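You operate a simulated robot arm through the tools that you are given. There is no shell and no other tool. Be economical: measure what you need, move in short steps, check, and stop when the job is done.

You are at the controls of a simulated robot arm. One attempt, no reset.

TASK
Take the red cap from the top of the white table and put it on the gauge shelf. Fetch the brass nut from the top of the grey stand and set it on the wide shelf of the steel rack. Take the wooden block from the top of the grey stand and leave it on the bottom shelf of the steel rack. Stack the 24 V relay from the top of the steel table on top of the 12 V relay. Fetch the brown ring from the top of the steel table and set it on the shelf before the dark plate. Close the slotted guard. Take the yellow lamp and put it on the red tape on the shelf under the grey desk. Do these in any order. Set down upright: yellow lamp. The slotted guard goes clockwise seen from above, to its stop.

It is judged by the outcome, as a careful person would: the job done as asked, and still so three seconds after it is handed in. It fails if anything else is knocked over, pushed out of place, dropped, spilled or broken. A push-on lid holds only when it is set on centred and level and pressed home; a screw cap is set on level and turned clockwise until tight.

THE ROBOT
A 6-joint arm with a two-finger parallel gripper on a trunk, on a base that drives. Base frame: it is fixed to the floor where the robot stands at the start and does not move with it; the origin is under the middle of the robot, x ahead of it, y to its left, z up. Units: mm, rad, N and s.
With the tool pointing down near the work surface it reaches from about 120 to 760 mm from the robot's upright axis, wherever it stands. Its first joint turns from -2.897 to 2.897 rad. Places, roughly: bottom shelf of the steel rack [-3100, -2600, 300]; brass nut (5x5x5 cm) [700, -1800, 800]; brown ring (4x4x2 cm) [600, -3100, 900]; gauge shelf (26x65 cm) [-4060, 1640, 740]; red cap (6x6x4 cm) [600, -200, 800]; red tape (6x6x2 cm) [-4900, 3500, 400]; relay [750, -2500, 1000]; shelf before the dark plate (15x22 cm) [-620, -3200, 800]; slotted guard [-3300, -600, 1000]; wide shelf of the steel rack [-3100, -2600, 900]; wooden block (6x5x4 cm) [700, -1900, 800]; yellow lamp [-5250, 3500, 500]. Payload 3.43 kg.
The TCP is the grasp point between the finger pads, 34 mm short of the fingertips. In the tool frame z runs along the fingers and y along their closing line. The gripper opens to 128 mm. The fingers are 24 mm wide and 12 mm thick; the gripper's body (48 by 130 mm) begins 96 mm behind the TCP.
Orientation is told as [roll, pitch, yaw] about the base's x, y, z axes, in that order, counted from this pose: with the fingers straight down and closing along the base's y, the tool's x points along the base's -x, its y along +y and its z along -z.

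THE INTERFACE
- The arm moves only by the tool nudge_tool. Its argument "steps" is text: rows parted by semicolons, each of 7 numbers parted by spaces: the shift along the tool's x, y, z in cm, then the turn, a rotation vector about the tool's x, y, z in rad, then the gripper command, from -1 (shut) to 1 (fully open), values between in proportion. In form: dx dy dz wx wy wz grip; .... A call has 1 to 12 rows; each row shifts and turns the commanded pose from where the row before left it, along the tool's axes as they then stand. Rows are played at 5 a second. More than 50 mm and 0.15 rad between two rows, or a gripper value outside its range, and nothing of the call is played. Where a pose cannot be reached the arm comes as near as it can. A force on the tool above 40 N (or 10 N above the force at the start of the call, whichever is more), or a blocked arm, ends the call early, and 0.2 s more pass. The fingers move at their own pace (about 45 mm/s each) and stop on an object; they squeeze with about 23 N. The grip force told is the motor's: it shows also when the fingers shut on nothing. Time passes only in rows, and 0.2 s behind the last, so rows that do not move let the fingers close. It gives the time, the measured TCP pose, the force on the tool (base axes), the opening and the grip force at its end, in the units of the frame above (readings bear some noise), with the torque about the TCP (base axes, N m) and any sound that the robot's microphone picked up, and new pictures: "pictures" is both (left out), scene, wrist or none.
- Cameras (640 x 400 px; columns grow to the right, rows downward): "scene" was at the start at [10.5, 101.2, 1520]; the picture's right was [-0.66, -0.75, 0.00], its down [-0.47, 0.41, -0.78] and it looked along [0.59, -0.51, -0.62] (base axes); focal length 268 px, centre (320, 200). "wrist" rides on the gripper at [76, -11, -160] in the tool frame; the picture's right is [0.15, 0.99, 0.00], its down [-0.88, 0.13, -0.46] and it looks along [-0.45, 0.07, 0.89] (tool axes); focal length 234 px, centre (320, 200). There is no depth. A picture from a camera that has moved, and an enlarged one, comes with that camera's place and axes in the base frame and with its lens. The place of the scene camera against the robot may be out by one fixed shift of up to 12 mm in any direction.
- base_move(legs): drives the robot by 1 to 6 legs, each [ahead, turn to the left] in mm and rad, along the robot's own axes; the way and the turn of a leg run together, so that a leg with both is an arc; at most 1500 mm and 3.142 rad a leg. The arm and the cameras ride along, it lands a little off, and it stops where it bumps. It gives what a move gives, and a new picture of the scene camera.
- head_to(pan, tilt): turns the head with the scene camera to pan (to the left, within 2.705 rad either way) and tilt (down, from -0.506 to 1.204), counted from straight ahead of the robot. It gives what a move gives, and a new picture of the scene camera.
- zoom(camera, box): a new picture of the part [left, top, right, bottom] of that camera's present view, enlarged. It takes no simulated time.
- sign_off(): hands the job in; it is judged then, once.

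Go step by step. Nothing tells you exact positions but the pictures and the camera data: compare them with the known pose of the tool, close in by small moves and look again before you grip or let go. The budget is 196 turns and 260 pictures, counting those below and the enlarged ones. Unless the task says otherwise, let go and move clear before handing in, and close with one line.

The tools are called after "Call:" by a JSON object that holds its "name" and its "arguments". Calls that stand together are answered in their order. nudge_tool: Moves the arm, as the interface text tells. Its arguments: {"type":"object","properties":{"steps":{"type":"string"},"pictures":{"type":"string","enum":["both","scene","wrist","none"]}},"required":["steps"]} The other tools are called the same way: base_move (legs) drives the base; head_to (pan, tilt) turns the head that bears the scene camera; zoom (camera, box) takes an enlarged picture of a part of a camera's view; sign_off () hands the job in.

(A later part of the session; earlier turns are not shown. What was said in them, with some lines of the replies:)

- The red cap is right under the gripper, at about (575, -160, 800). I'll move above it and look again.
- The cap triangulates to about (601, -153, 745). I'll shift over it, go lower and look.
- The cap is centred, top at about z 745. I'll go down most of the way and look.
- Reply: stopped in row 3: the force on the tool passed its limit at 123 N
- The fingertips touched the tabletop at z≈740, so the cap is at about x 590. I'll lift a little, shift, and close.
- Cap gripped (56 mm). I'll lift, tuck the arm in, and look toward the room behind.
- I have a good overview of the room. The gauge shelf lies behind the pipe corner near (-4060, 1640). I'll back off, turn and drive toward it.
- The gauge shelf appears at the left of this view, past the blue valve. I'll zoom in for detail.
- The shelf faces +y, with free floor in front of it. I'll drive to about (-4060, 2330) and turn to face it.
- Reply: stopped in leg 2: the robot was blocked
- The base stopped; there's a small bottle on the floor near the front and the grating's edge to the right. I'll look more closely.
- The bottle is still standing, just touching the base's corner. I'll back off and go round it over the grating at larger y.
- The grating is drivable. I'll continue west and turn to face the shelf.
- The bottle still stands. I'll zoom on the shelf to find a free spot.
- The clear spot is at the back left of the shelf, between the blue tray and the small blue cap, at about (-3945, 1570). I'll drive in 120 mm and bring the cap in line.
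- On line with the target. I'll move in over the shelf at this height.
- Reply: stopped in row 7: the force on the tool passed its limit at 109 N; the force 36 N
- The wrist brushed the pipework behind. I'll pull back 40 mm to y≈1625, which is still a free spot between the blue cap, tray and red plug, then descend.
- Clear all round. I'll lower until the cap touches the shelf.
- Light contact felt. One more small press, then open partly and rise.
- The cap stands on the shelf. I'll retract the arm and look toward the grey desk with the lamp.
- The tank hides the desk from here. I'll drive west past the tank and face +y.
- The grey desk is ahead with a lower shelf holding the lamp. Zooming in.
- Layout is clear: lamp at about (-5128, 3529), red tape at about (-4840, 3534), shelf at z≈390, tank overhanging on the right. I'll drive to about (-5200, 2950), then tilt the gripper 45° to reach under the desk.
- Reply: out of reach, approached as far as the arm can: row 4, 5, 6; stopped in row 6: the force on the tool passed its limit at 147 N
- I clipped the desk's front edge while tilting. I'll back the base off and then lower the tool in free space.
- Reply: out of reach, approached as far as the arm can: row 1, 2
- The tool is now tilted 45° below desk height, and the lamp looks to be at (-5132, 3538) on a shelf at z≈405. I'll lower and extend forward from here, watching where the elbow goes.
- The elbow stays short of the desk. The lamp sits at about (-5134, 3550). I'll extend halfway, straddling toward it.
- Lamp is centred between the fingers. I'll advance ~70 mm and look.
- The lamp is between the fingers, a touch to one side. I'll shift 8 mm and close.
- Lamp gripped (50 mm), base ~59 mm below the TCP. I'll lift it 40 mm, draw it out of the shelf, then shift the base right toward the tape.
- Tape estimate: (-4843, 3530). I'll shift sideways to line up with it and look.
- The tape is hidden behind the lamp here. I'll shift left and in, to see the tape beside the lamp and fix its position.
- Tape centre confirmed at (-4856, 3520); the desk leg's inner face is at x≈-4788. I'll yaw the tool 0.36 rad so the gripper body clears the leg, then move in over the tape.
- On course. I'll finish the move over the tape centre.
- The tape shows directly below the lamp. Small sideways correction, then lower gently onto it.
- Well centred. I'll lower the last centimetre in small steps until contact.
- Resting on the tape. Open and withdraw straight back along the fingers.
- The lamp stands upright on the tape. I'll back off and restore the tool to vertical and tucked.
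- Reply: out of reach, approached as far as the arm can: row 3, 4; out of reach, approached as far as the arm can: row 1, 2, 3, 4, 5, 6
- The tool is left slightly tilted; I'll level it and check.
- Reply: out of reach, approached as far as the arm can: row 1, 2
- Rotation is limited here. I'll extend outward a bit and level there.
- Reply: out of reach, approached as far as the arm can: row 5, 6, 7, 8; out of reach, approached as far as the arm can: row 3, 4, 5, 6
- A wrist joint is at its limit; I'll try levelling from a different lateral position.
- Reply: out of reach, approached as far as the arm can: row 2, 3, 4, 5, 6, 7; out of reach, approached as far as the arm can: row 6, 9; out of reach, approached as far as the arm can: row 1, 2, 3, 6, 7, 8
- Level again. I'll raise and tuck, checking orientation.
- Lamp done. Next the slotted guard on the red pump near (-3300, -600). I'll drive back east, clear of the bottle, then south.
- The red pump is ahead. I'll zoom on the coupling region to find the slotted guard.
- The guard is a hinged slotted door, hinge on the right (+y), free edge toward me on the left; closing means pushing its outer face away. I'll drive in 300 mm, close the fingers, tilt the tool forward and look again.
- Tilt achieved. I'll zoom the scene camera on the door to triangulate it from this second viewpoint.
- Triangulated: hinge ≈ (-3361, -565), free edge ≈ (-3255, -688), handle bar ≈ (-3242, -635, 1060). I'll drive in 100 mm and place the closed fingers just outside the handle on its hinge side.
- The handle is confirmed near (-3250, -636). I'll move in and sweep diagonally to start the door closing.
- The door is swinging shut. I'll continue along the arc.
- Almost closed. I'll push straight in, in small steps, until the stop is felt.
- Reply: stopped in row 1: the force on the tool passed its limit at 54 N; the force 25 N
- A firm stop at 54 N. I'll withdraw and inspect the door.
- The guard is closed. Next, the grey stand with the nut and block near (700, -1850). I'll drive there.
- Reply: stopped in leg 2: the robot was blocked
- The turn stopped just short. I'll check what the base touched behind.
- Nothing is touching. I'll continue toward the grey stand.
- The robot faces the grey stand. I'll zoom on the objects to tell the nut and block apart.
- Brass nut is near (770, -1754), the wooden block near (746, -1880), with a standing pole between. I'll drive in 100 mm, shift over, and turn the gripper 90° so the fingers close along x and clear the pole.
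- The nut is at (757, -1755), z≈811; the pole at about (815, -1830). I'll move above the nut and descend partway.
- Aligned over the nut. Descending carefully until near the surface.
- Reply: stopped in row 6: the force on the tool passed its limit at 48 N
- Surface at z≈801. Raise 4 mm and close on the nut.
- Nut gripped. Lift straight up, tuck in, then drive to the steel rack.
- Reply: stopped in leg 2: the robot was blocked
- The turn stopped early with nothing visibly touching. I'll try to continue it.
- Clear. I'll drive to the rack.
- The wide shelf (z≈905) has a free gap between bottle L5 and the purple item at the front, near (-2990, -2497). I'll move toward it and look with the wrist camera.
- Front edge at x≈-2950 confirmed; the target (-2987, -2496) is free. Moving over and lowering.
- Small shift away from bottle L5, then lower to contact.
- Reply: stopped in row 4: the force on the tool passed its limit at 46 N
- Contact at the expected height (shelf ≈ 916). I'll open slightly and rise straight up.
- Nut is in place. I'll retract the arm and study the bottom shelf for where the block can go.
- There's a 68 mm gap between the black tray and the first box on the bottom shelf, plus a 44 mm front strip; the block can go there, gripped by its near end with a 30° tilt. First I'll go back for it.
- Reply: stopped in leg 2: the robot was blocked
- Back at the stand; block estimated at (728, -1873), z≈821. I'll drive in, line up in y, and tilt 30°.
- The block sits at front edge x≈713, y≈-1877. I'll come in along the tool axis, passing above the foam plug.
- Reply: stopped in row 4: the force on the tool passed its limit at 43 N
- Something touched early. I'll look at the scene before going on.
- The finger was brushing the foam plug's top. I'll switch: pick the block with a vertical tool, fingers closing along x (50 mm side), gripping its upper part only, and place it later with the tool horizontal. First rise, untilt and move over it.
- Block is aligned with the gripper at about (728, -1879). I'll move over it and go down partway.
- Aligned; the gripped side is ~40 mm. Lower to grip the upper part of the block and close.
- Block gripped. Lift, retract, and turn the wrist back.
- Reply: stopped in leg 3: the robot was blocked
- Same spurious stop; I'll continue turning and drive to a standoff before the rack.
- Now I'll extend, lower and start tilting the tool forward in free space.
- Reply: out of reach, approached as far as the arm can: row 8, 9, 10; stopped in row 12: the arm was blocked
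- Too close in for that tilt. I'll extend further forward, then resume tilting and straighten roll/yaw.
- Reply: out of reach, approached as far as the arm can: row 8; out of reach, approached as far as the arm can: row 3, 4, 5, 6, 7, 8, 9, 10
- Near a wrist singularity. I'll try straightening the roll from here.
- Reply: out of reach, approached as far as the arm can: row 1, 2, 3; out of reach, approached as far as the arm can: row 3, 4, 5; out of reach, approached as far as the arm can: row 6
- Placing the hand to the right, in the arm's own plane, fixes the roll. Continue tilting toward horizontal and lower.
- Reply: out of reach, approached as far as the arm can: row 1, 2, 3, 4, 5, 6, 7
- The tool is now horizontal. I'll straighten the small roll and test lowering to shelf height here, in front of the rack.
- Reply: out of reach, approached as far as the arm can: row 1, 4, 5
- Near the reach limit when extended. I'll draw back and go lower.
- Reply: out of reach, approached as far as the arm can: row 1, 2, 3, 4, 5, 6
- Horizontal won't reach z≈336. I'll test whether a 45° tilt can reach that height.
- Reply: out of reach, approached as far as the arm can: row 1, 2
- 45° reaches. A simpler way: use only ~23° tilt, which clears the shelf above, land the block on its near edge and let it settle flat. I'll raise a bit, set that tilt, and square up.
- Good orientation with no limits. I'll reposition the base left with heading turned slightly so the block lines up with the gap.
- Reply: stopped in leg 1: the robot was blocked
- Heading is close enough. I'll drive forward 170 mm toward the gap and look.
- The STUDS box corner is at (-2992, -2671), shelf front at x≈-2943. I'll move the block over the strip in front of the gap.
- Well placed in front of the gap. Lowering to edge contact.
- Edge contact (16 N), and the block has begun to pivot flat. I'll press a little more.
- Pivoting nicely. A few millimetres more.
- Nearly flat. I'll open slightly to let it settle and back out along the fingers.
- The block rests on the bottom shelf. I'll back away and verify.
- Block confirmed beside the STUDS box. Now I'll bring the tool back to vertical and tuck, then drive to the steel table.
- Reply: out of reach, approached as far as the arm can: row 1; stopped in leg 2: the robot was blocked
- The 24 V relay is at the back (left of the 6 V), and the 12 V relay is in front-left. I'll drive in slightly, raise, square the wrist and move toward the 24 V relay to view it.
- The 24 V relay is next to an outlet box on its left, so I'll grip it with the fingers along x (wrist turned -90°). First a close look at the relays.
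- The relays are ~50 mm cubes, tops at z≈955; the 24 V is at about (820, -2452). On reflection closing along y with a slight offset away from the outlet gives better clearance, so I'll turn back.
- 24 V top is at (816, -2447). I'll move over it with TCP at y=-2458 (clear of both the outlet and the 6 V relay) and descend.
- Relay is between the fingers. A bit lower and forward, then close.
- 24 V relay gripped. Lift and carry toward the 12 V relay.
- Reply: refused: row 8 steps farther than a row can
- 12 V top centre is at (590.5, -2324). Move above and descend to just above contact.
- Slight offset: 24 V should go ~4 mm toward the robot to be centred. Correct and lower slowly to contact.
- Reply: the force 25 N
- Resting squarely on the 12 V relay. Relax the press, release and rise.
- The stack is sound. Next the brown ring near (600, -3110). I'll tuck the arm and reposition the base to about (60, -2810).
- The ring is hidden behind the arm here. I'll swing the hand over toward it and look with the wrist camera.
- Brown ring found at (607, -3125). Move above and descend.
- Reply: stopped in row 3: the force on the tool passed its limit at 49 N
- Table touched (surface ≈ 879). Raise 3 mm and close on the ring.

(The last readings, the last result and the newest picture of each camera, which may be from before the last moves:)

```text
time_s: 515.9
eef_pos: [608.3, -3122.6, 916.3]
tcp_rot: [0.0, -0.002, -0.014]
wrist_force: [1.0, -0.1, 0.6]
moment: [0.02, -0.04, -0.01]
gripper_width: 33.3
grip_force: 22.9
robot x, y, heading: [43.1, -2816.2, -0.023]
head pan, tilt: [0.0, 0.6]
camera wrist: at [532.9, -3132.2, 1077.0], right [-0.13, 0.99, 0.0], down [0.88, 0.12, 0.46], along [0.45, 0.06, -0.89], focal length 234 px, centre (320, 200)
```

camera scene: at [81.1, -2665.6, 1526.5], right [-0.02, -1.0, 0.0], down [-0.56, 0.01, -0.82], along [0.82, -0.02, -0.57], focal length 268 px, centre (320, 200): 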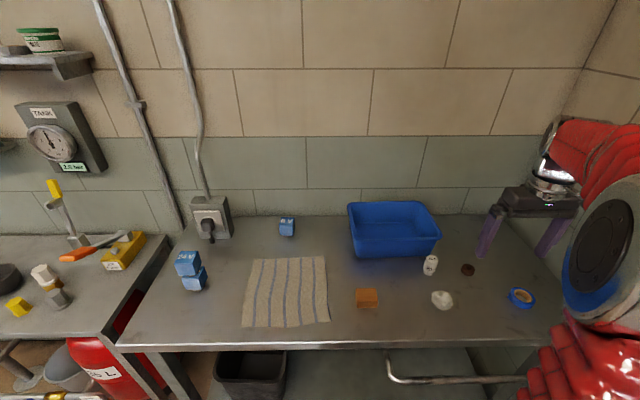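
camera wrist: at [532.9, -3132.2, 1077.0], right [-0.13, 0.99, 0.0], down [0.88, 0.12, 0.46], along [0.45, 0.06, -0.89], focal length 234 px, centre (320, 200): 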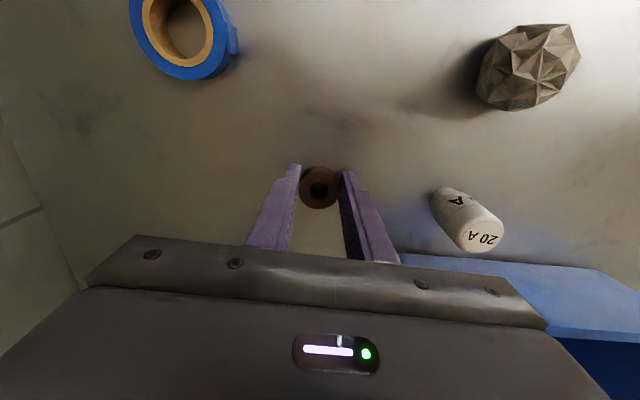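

Ring gripped (33 mm). Lift, tuck, and drive to face the shelf before the dark plate.

Call:
{"name": "nudge_tool", "arguments": {"steps": "0 0 -4 0 0 0 -1;0 0 -4 0 0 0 -1;0 0 -4 0 0 0 -1;0 0 -4 0 0 0 -1;4 2 0 0 0 0 -1;4 2.5 0 0 0 0 -1;4 2.5 0 0 0 0 -1;4 2.5 0 0 0 0 -1;2 4 0 0 0 0 -1;2 4 0 0 0 0 -1;0 4 0 0 0 0 -1;0 4 0 0 0 0 -1", "pictures": "none"}}

Call:
{"name": "base_move", "arguments": {"legs": [[0, -0.3], [-700, 0], [0, -0.62], [0, -0.62]]}}

Call:
{"name": "zoom", "arguments": {"camera": "scene", "box": [180, 100, 480, 300]}}

```text
time_s: 518.5
eef_pos: [413.6, -2859.9, 1073.8]
tcp_rot: [-0.001, 0.0, -0.015]
wrist_force: [-0.6, 0.0, -0.4]
moment: [0.0, -0.01, -0.04]
gripper_width: 33.1
grip_force: 23.0
robot x, y, heading: [42.3, -2820.0, -0.022]
head pan, tilt: [0.0, 0.6]
```

```text
time_s: 529.5
eef_pos: [-660.6, -2964.9, 1076.2]
tcp_rot: [-0.002, -0.001, -1.545]
wrist_force: [-1.3, 0.3, 0.6]
moment: [-0.03, 0.03, 0.04]
gripper_width: 33.0
grip_force: 23.3
robot x, y, heading: [-605.7, -2595.2, -1.55]
head pan, tilt: [0.0, 0.6]
camera scene: at [-441.9, -2621.6, 1526.5], right [-1.0, -0.02, 0.0], down [-0.01, 0.56, -0.82], along [0.02, -0.82, -0.57], focal length 268 px, centre (320, 200)
```

scene: 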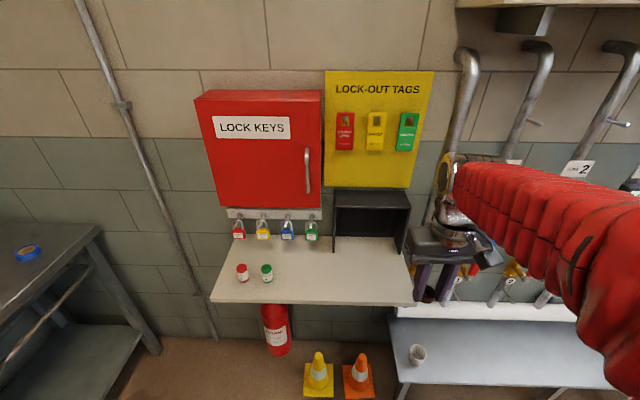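

```text
2.00 times, centred on (330, 200) of scene
camera zoom: at [-441.9, -2621.6, 1526.5], right [-1.0, -0.02, 0.0], down [-0.01, 0.56, -0.82], along [0.02, -0.82, -0.57], focal length 537 px, centre (300, 200)
```

zoom: 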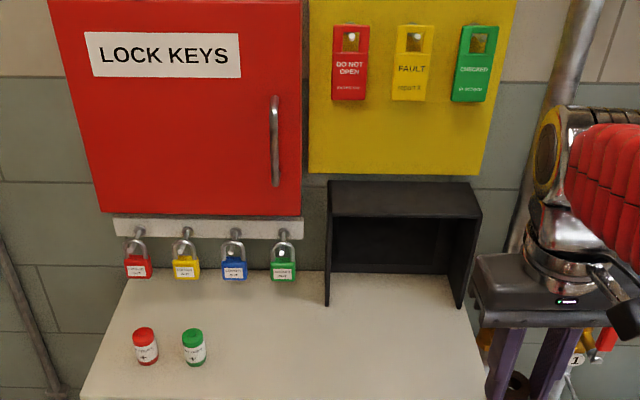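

The niche with the dark plate is ahead; the free shelf area before it is around (-622, -3215). I'll move the ring there and look before lowering.

Call:
{"name": "nudge_tool", "arguments": {"steps": "0 3.5 0 0 0 0 -1;-4.5 0 0 0 0 0 -1;-4.5 0 0 0 0 0 -1;-4.5 0 0 0 0 0 -1;-4.5 0 0 0 0 0 -1;0 0 4 0 0 0 -1;0 0 4 0 0 0 -1;0 0 0 0 0 0 -1", "pictures": "both"}}

```text
time_s: 531.3
eef_pos: [-624.1, -3144.9, 997.6]
tcp_rot: [-0.002, -0.003, -1.545]
wrist_force: [0.6, 0.3, 0.0]
moment: [0.02, 0.01, 0.01]
gripper_width: 32.7
grip_force: 23.3
robot x, y, heading: [-607.0, -2593.3, -1.552]
head pan, tilt: [0.0, 0.6]
camera scene: at [-441.9, -2621.8, 1526.5], right [-1.0, -0.02, 0.0], down [-0.01, 0.57, -0.82], along [0.02, -0.82, -0.57], focal length 268 px, centre (320, 200)
camera wrist: at [-636.1, -3069.9, 1158.6], right [0.99, 0.17, 0.0], down [0.15, -0.88, 0.46], along [0.08, -0.45, -0.89], focal length 234 px, centre (320, 200)
```

scene: 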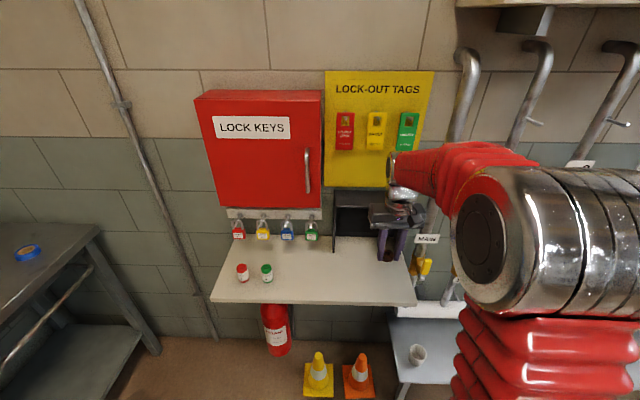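
wrist: 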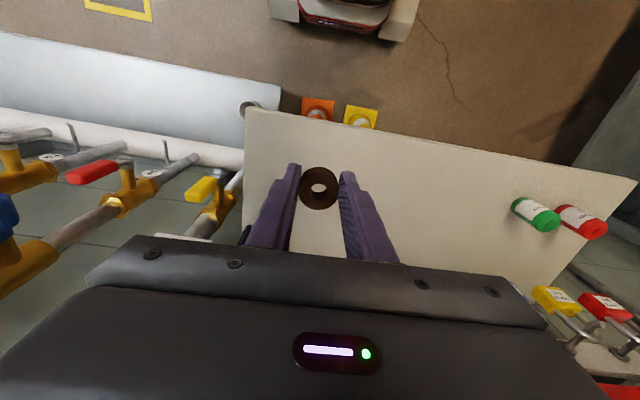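

The free area (x -730..-510, y -3275..-3125) matches the named shelf; its centre is (-620, -3200). Moving over and lowering.

Call:
{"name": "nudge_tool", "arguments": {"steps": "-3 0.3 0 0 0 0 -1;-2.5 0 0 0 0 0 -1;0 0 4 0 0 0 -1;0 0 4 0 0 0 -1;0 0 4 0 0 0 -1;0 0 1.5 0 0 0 -1;0 0 0 0 0 0 -1", "pictures": "both"}}

```text
time_s: 532.9
eef_pos: [-617.4, -3200.6, 860.2]
tcp_rot: [-0.002, -0.003, -1.548]
wrist_force: [0.1, 0.2, 0.1]
moment: [-0.02, 0.01, -0.01]
gripper_width: 32.6
grip_force: 23.6
robot x, y, heading: [-605.2, -2589.3, -1.547]
head pan, tilt: [0.0, 0.6]
camera scene: at [-441.9, -2621.9, 1526.5], right [-1.0, -0.02, 0.0], down [-0.01, 0.57, -0.82], along [0.02, -0.82, -0.57], focal length 268 px, centre (320, 200)
camera wrist: at [-628.6, -3126.1, 1021.0], right [0.99, 0.17, 0.0], down [0.15, -0.88, 0.46], along [0.08, -0.45, -0.89], focal length 234 px, centre (320, 200)
```

scene: 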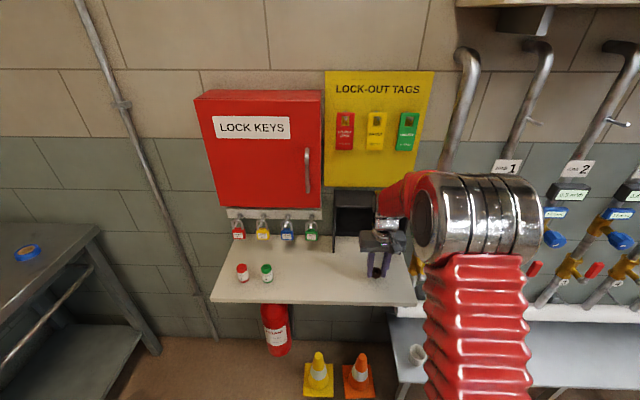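
wrist: 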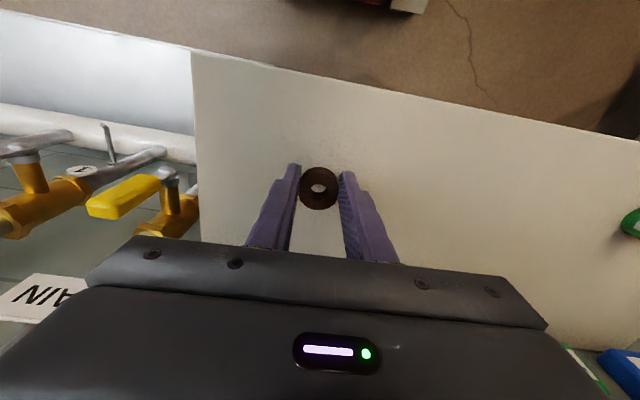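

Over the centre of the area. Lowering in small steps to contact.

Call:
{"name": "nudge_tool", "arguments": {"steps": "0 0 1 0 0 0 -1;0 0 0.5 0 0 0 -1;0 0 0.3 0 0 0 -1;0 0 0.3 0 0 0 -1;0 0 0.3 0 0 0 -1;0 0 0.3 0 0 0 -1;0 0 0.3 0 0 0 -1;0 0 0.3 0 0 0 -1;0 0 0 0 0 0 -1", "pictures": "wrist"}}

```text
time_s: 534.5
eef_pos: [-617.5, -3200.3, 834.8]
tcp_rot: [-0.003, -0.005, -1.546]
wrist_force: [-0.5, 2.9, 2.9]
moment: [0.05, -0.01, 0.03]
gripper_width: 32.7
grip_force: 23.3
robot x, y, heading: [-606.1, -2594.0, -1.549]
head pan, tilt: [0.0, 0.6]
stopped in row 8: the force on the tool passed its limit at 48 N (the readings are from after the stop); the commanded pose is now the measured one
camera wrist: at [-628.4, -3124.5, 994.4], right [0.99, 0.17, 0.0], down [0.15, -0.87, 0.46], along [0.08, -0.45, -0.89], focal length 234 px, centre (320, 200)
```

wrist: 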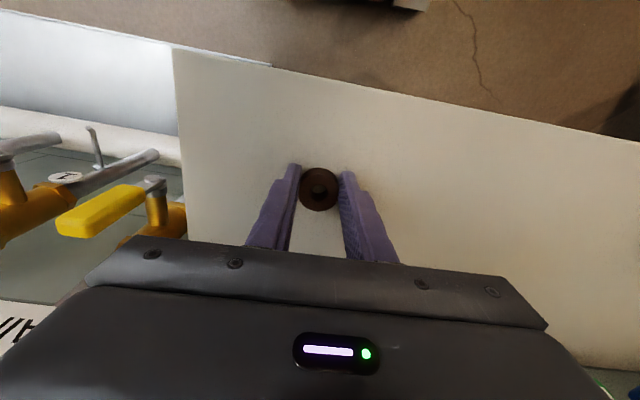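

Contact at z≈798, as expected. Release and rise.

Call:
{"name": "nudge_tool", "arguments": {"steps": "0 0 0 0 0 0 -0.3;0 0 0 0 0 0 0;0 0 0 0 0 0 0;0 0 -2 0 0 0 0;0 0 -4 0 0 0 0;0 0 -4 0 0 0 0;0 0 -4 0 0 0 0;4 0 -3 0 0 0 0;4.5 0 0 0 0 0 0;4.5 0 0 0 0 0 0;4.5 0 0 0 0 0 0", "pictures": "both"}}

Call:
{"name": "zoom", "arguments": {"camera": "scene", "box": [200, 180, 440, 320]}}

```text
time_s: 537.0
eef_pos: [-619.1, -3025.9, 1001.5]
tcp_rot: [-0.002, -0.006, -1.546]
wrist_force: [0.1, 1.2, 0.1]
moment: [0.01, 0.0, -0.01]
gripper_width: 64.2
grip_force: 0.1
robot x, y, heading: [-608.3, -2593.5, -1.547]
head pan, tilt: [0.0, 0.6]
camera scene: at [-441.9, -2621.9, 1526.5], right [-1.0, -0.02, 0.0], down [-0.01, 0.57, -0.82], along [0.02, -0.82, -0.57], focal length 268 px, centre (320, 200)
camera wrist: at [-630.0, -2950.4, 1161.2], right [0.99, 0.17, 0.0], down [0.15, -0.87, 0.46], along [0.08, -0.45, -0.89], focal length 234 px, centre (320, 200)
```

scene: 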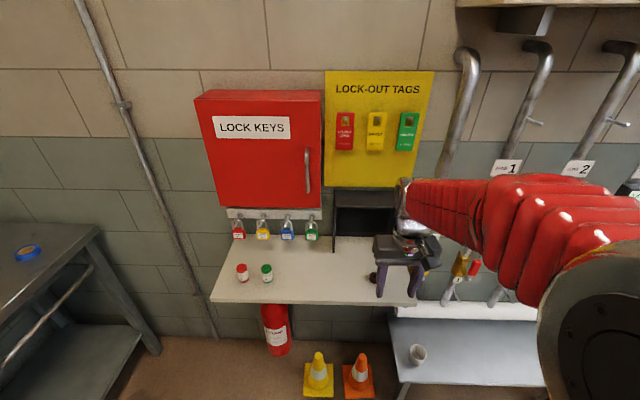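
wrist: 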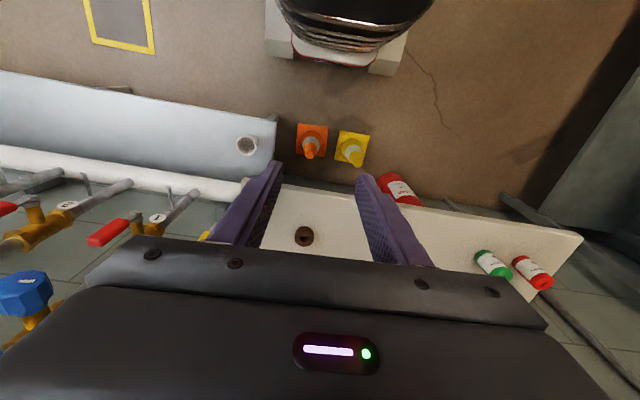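

```text
2.67 times, centred on (320, 250) of scene
camera zoom: at [-441.9, -2621.9, 1526.5], right [-1.0, -0.02, 0.0], down [-0.01, 0.57, -0.82], along [0.02, -0.82, -0.57], focal length 716 px, centre (320, 67)
```

zoom: 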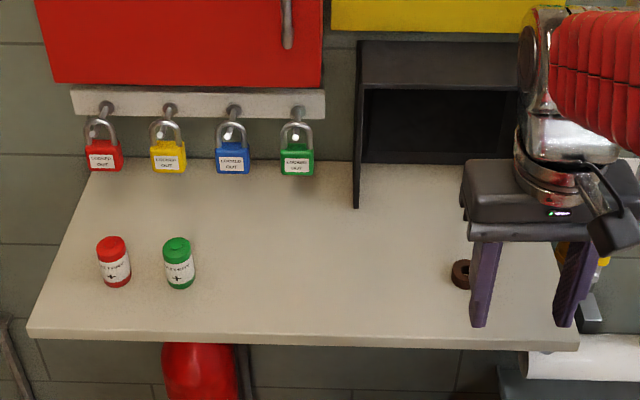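

Every task is done and seen in the pictures: the ring stands on the shelf before the dark plate, the other five items are placed and the guard is shut. The gripper is empty and clear, so I'm handing in.

Call:
{"name": "sign_off", "arguments": {}}

```text
The job is handed in.
```

I completed all seven tasks and handed the job in: cap, nut, block and ring placed, 24 V relay stacked on the 12 V relay, lamp upright on the red tape, and slotted guard closed to its stop.
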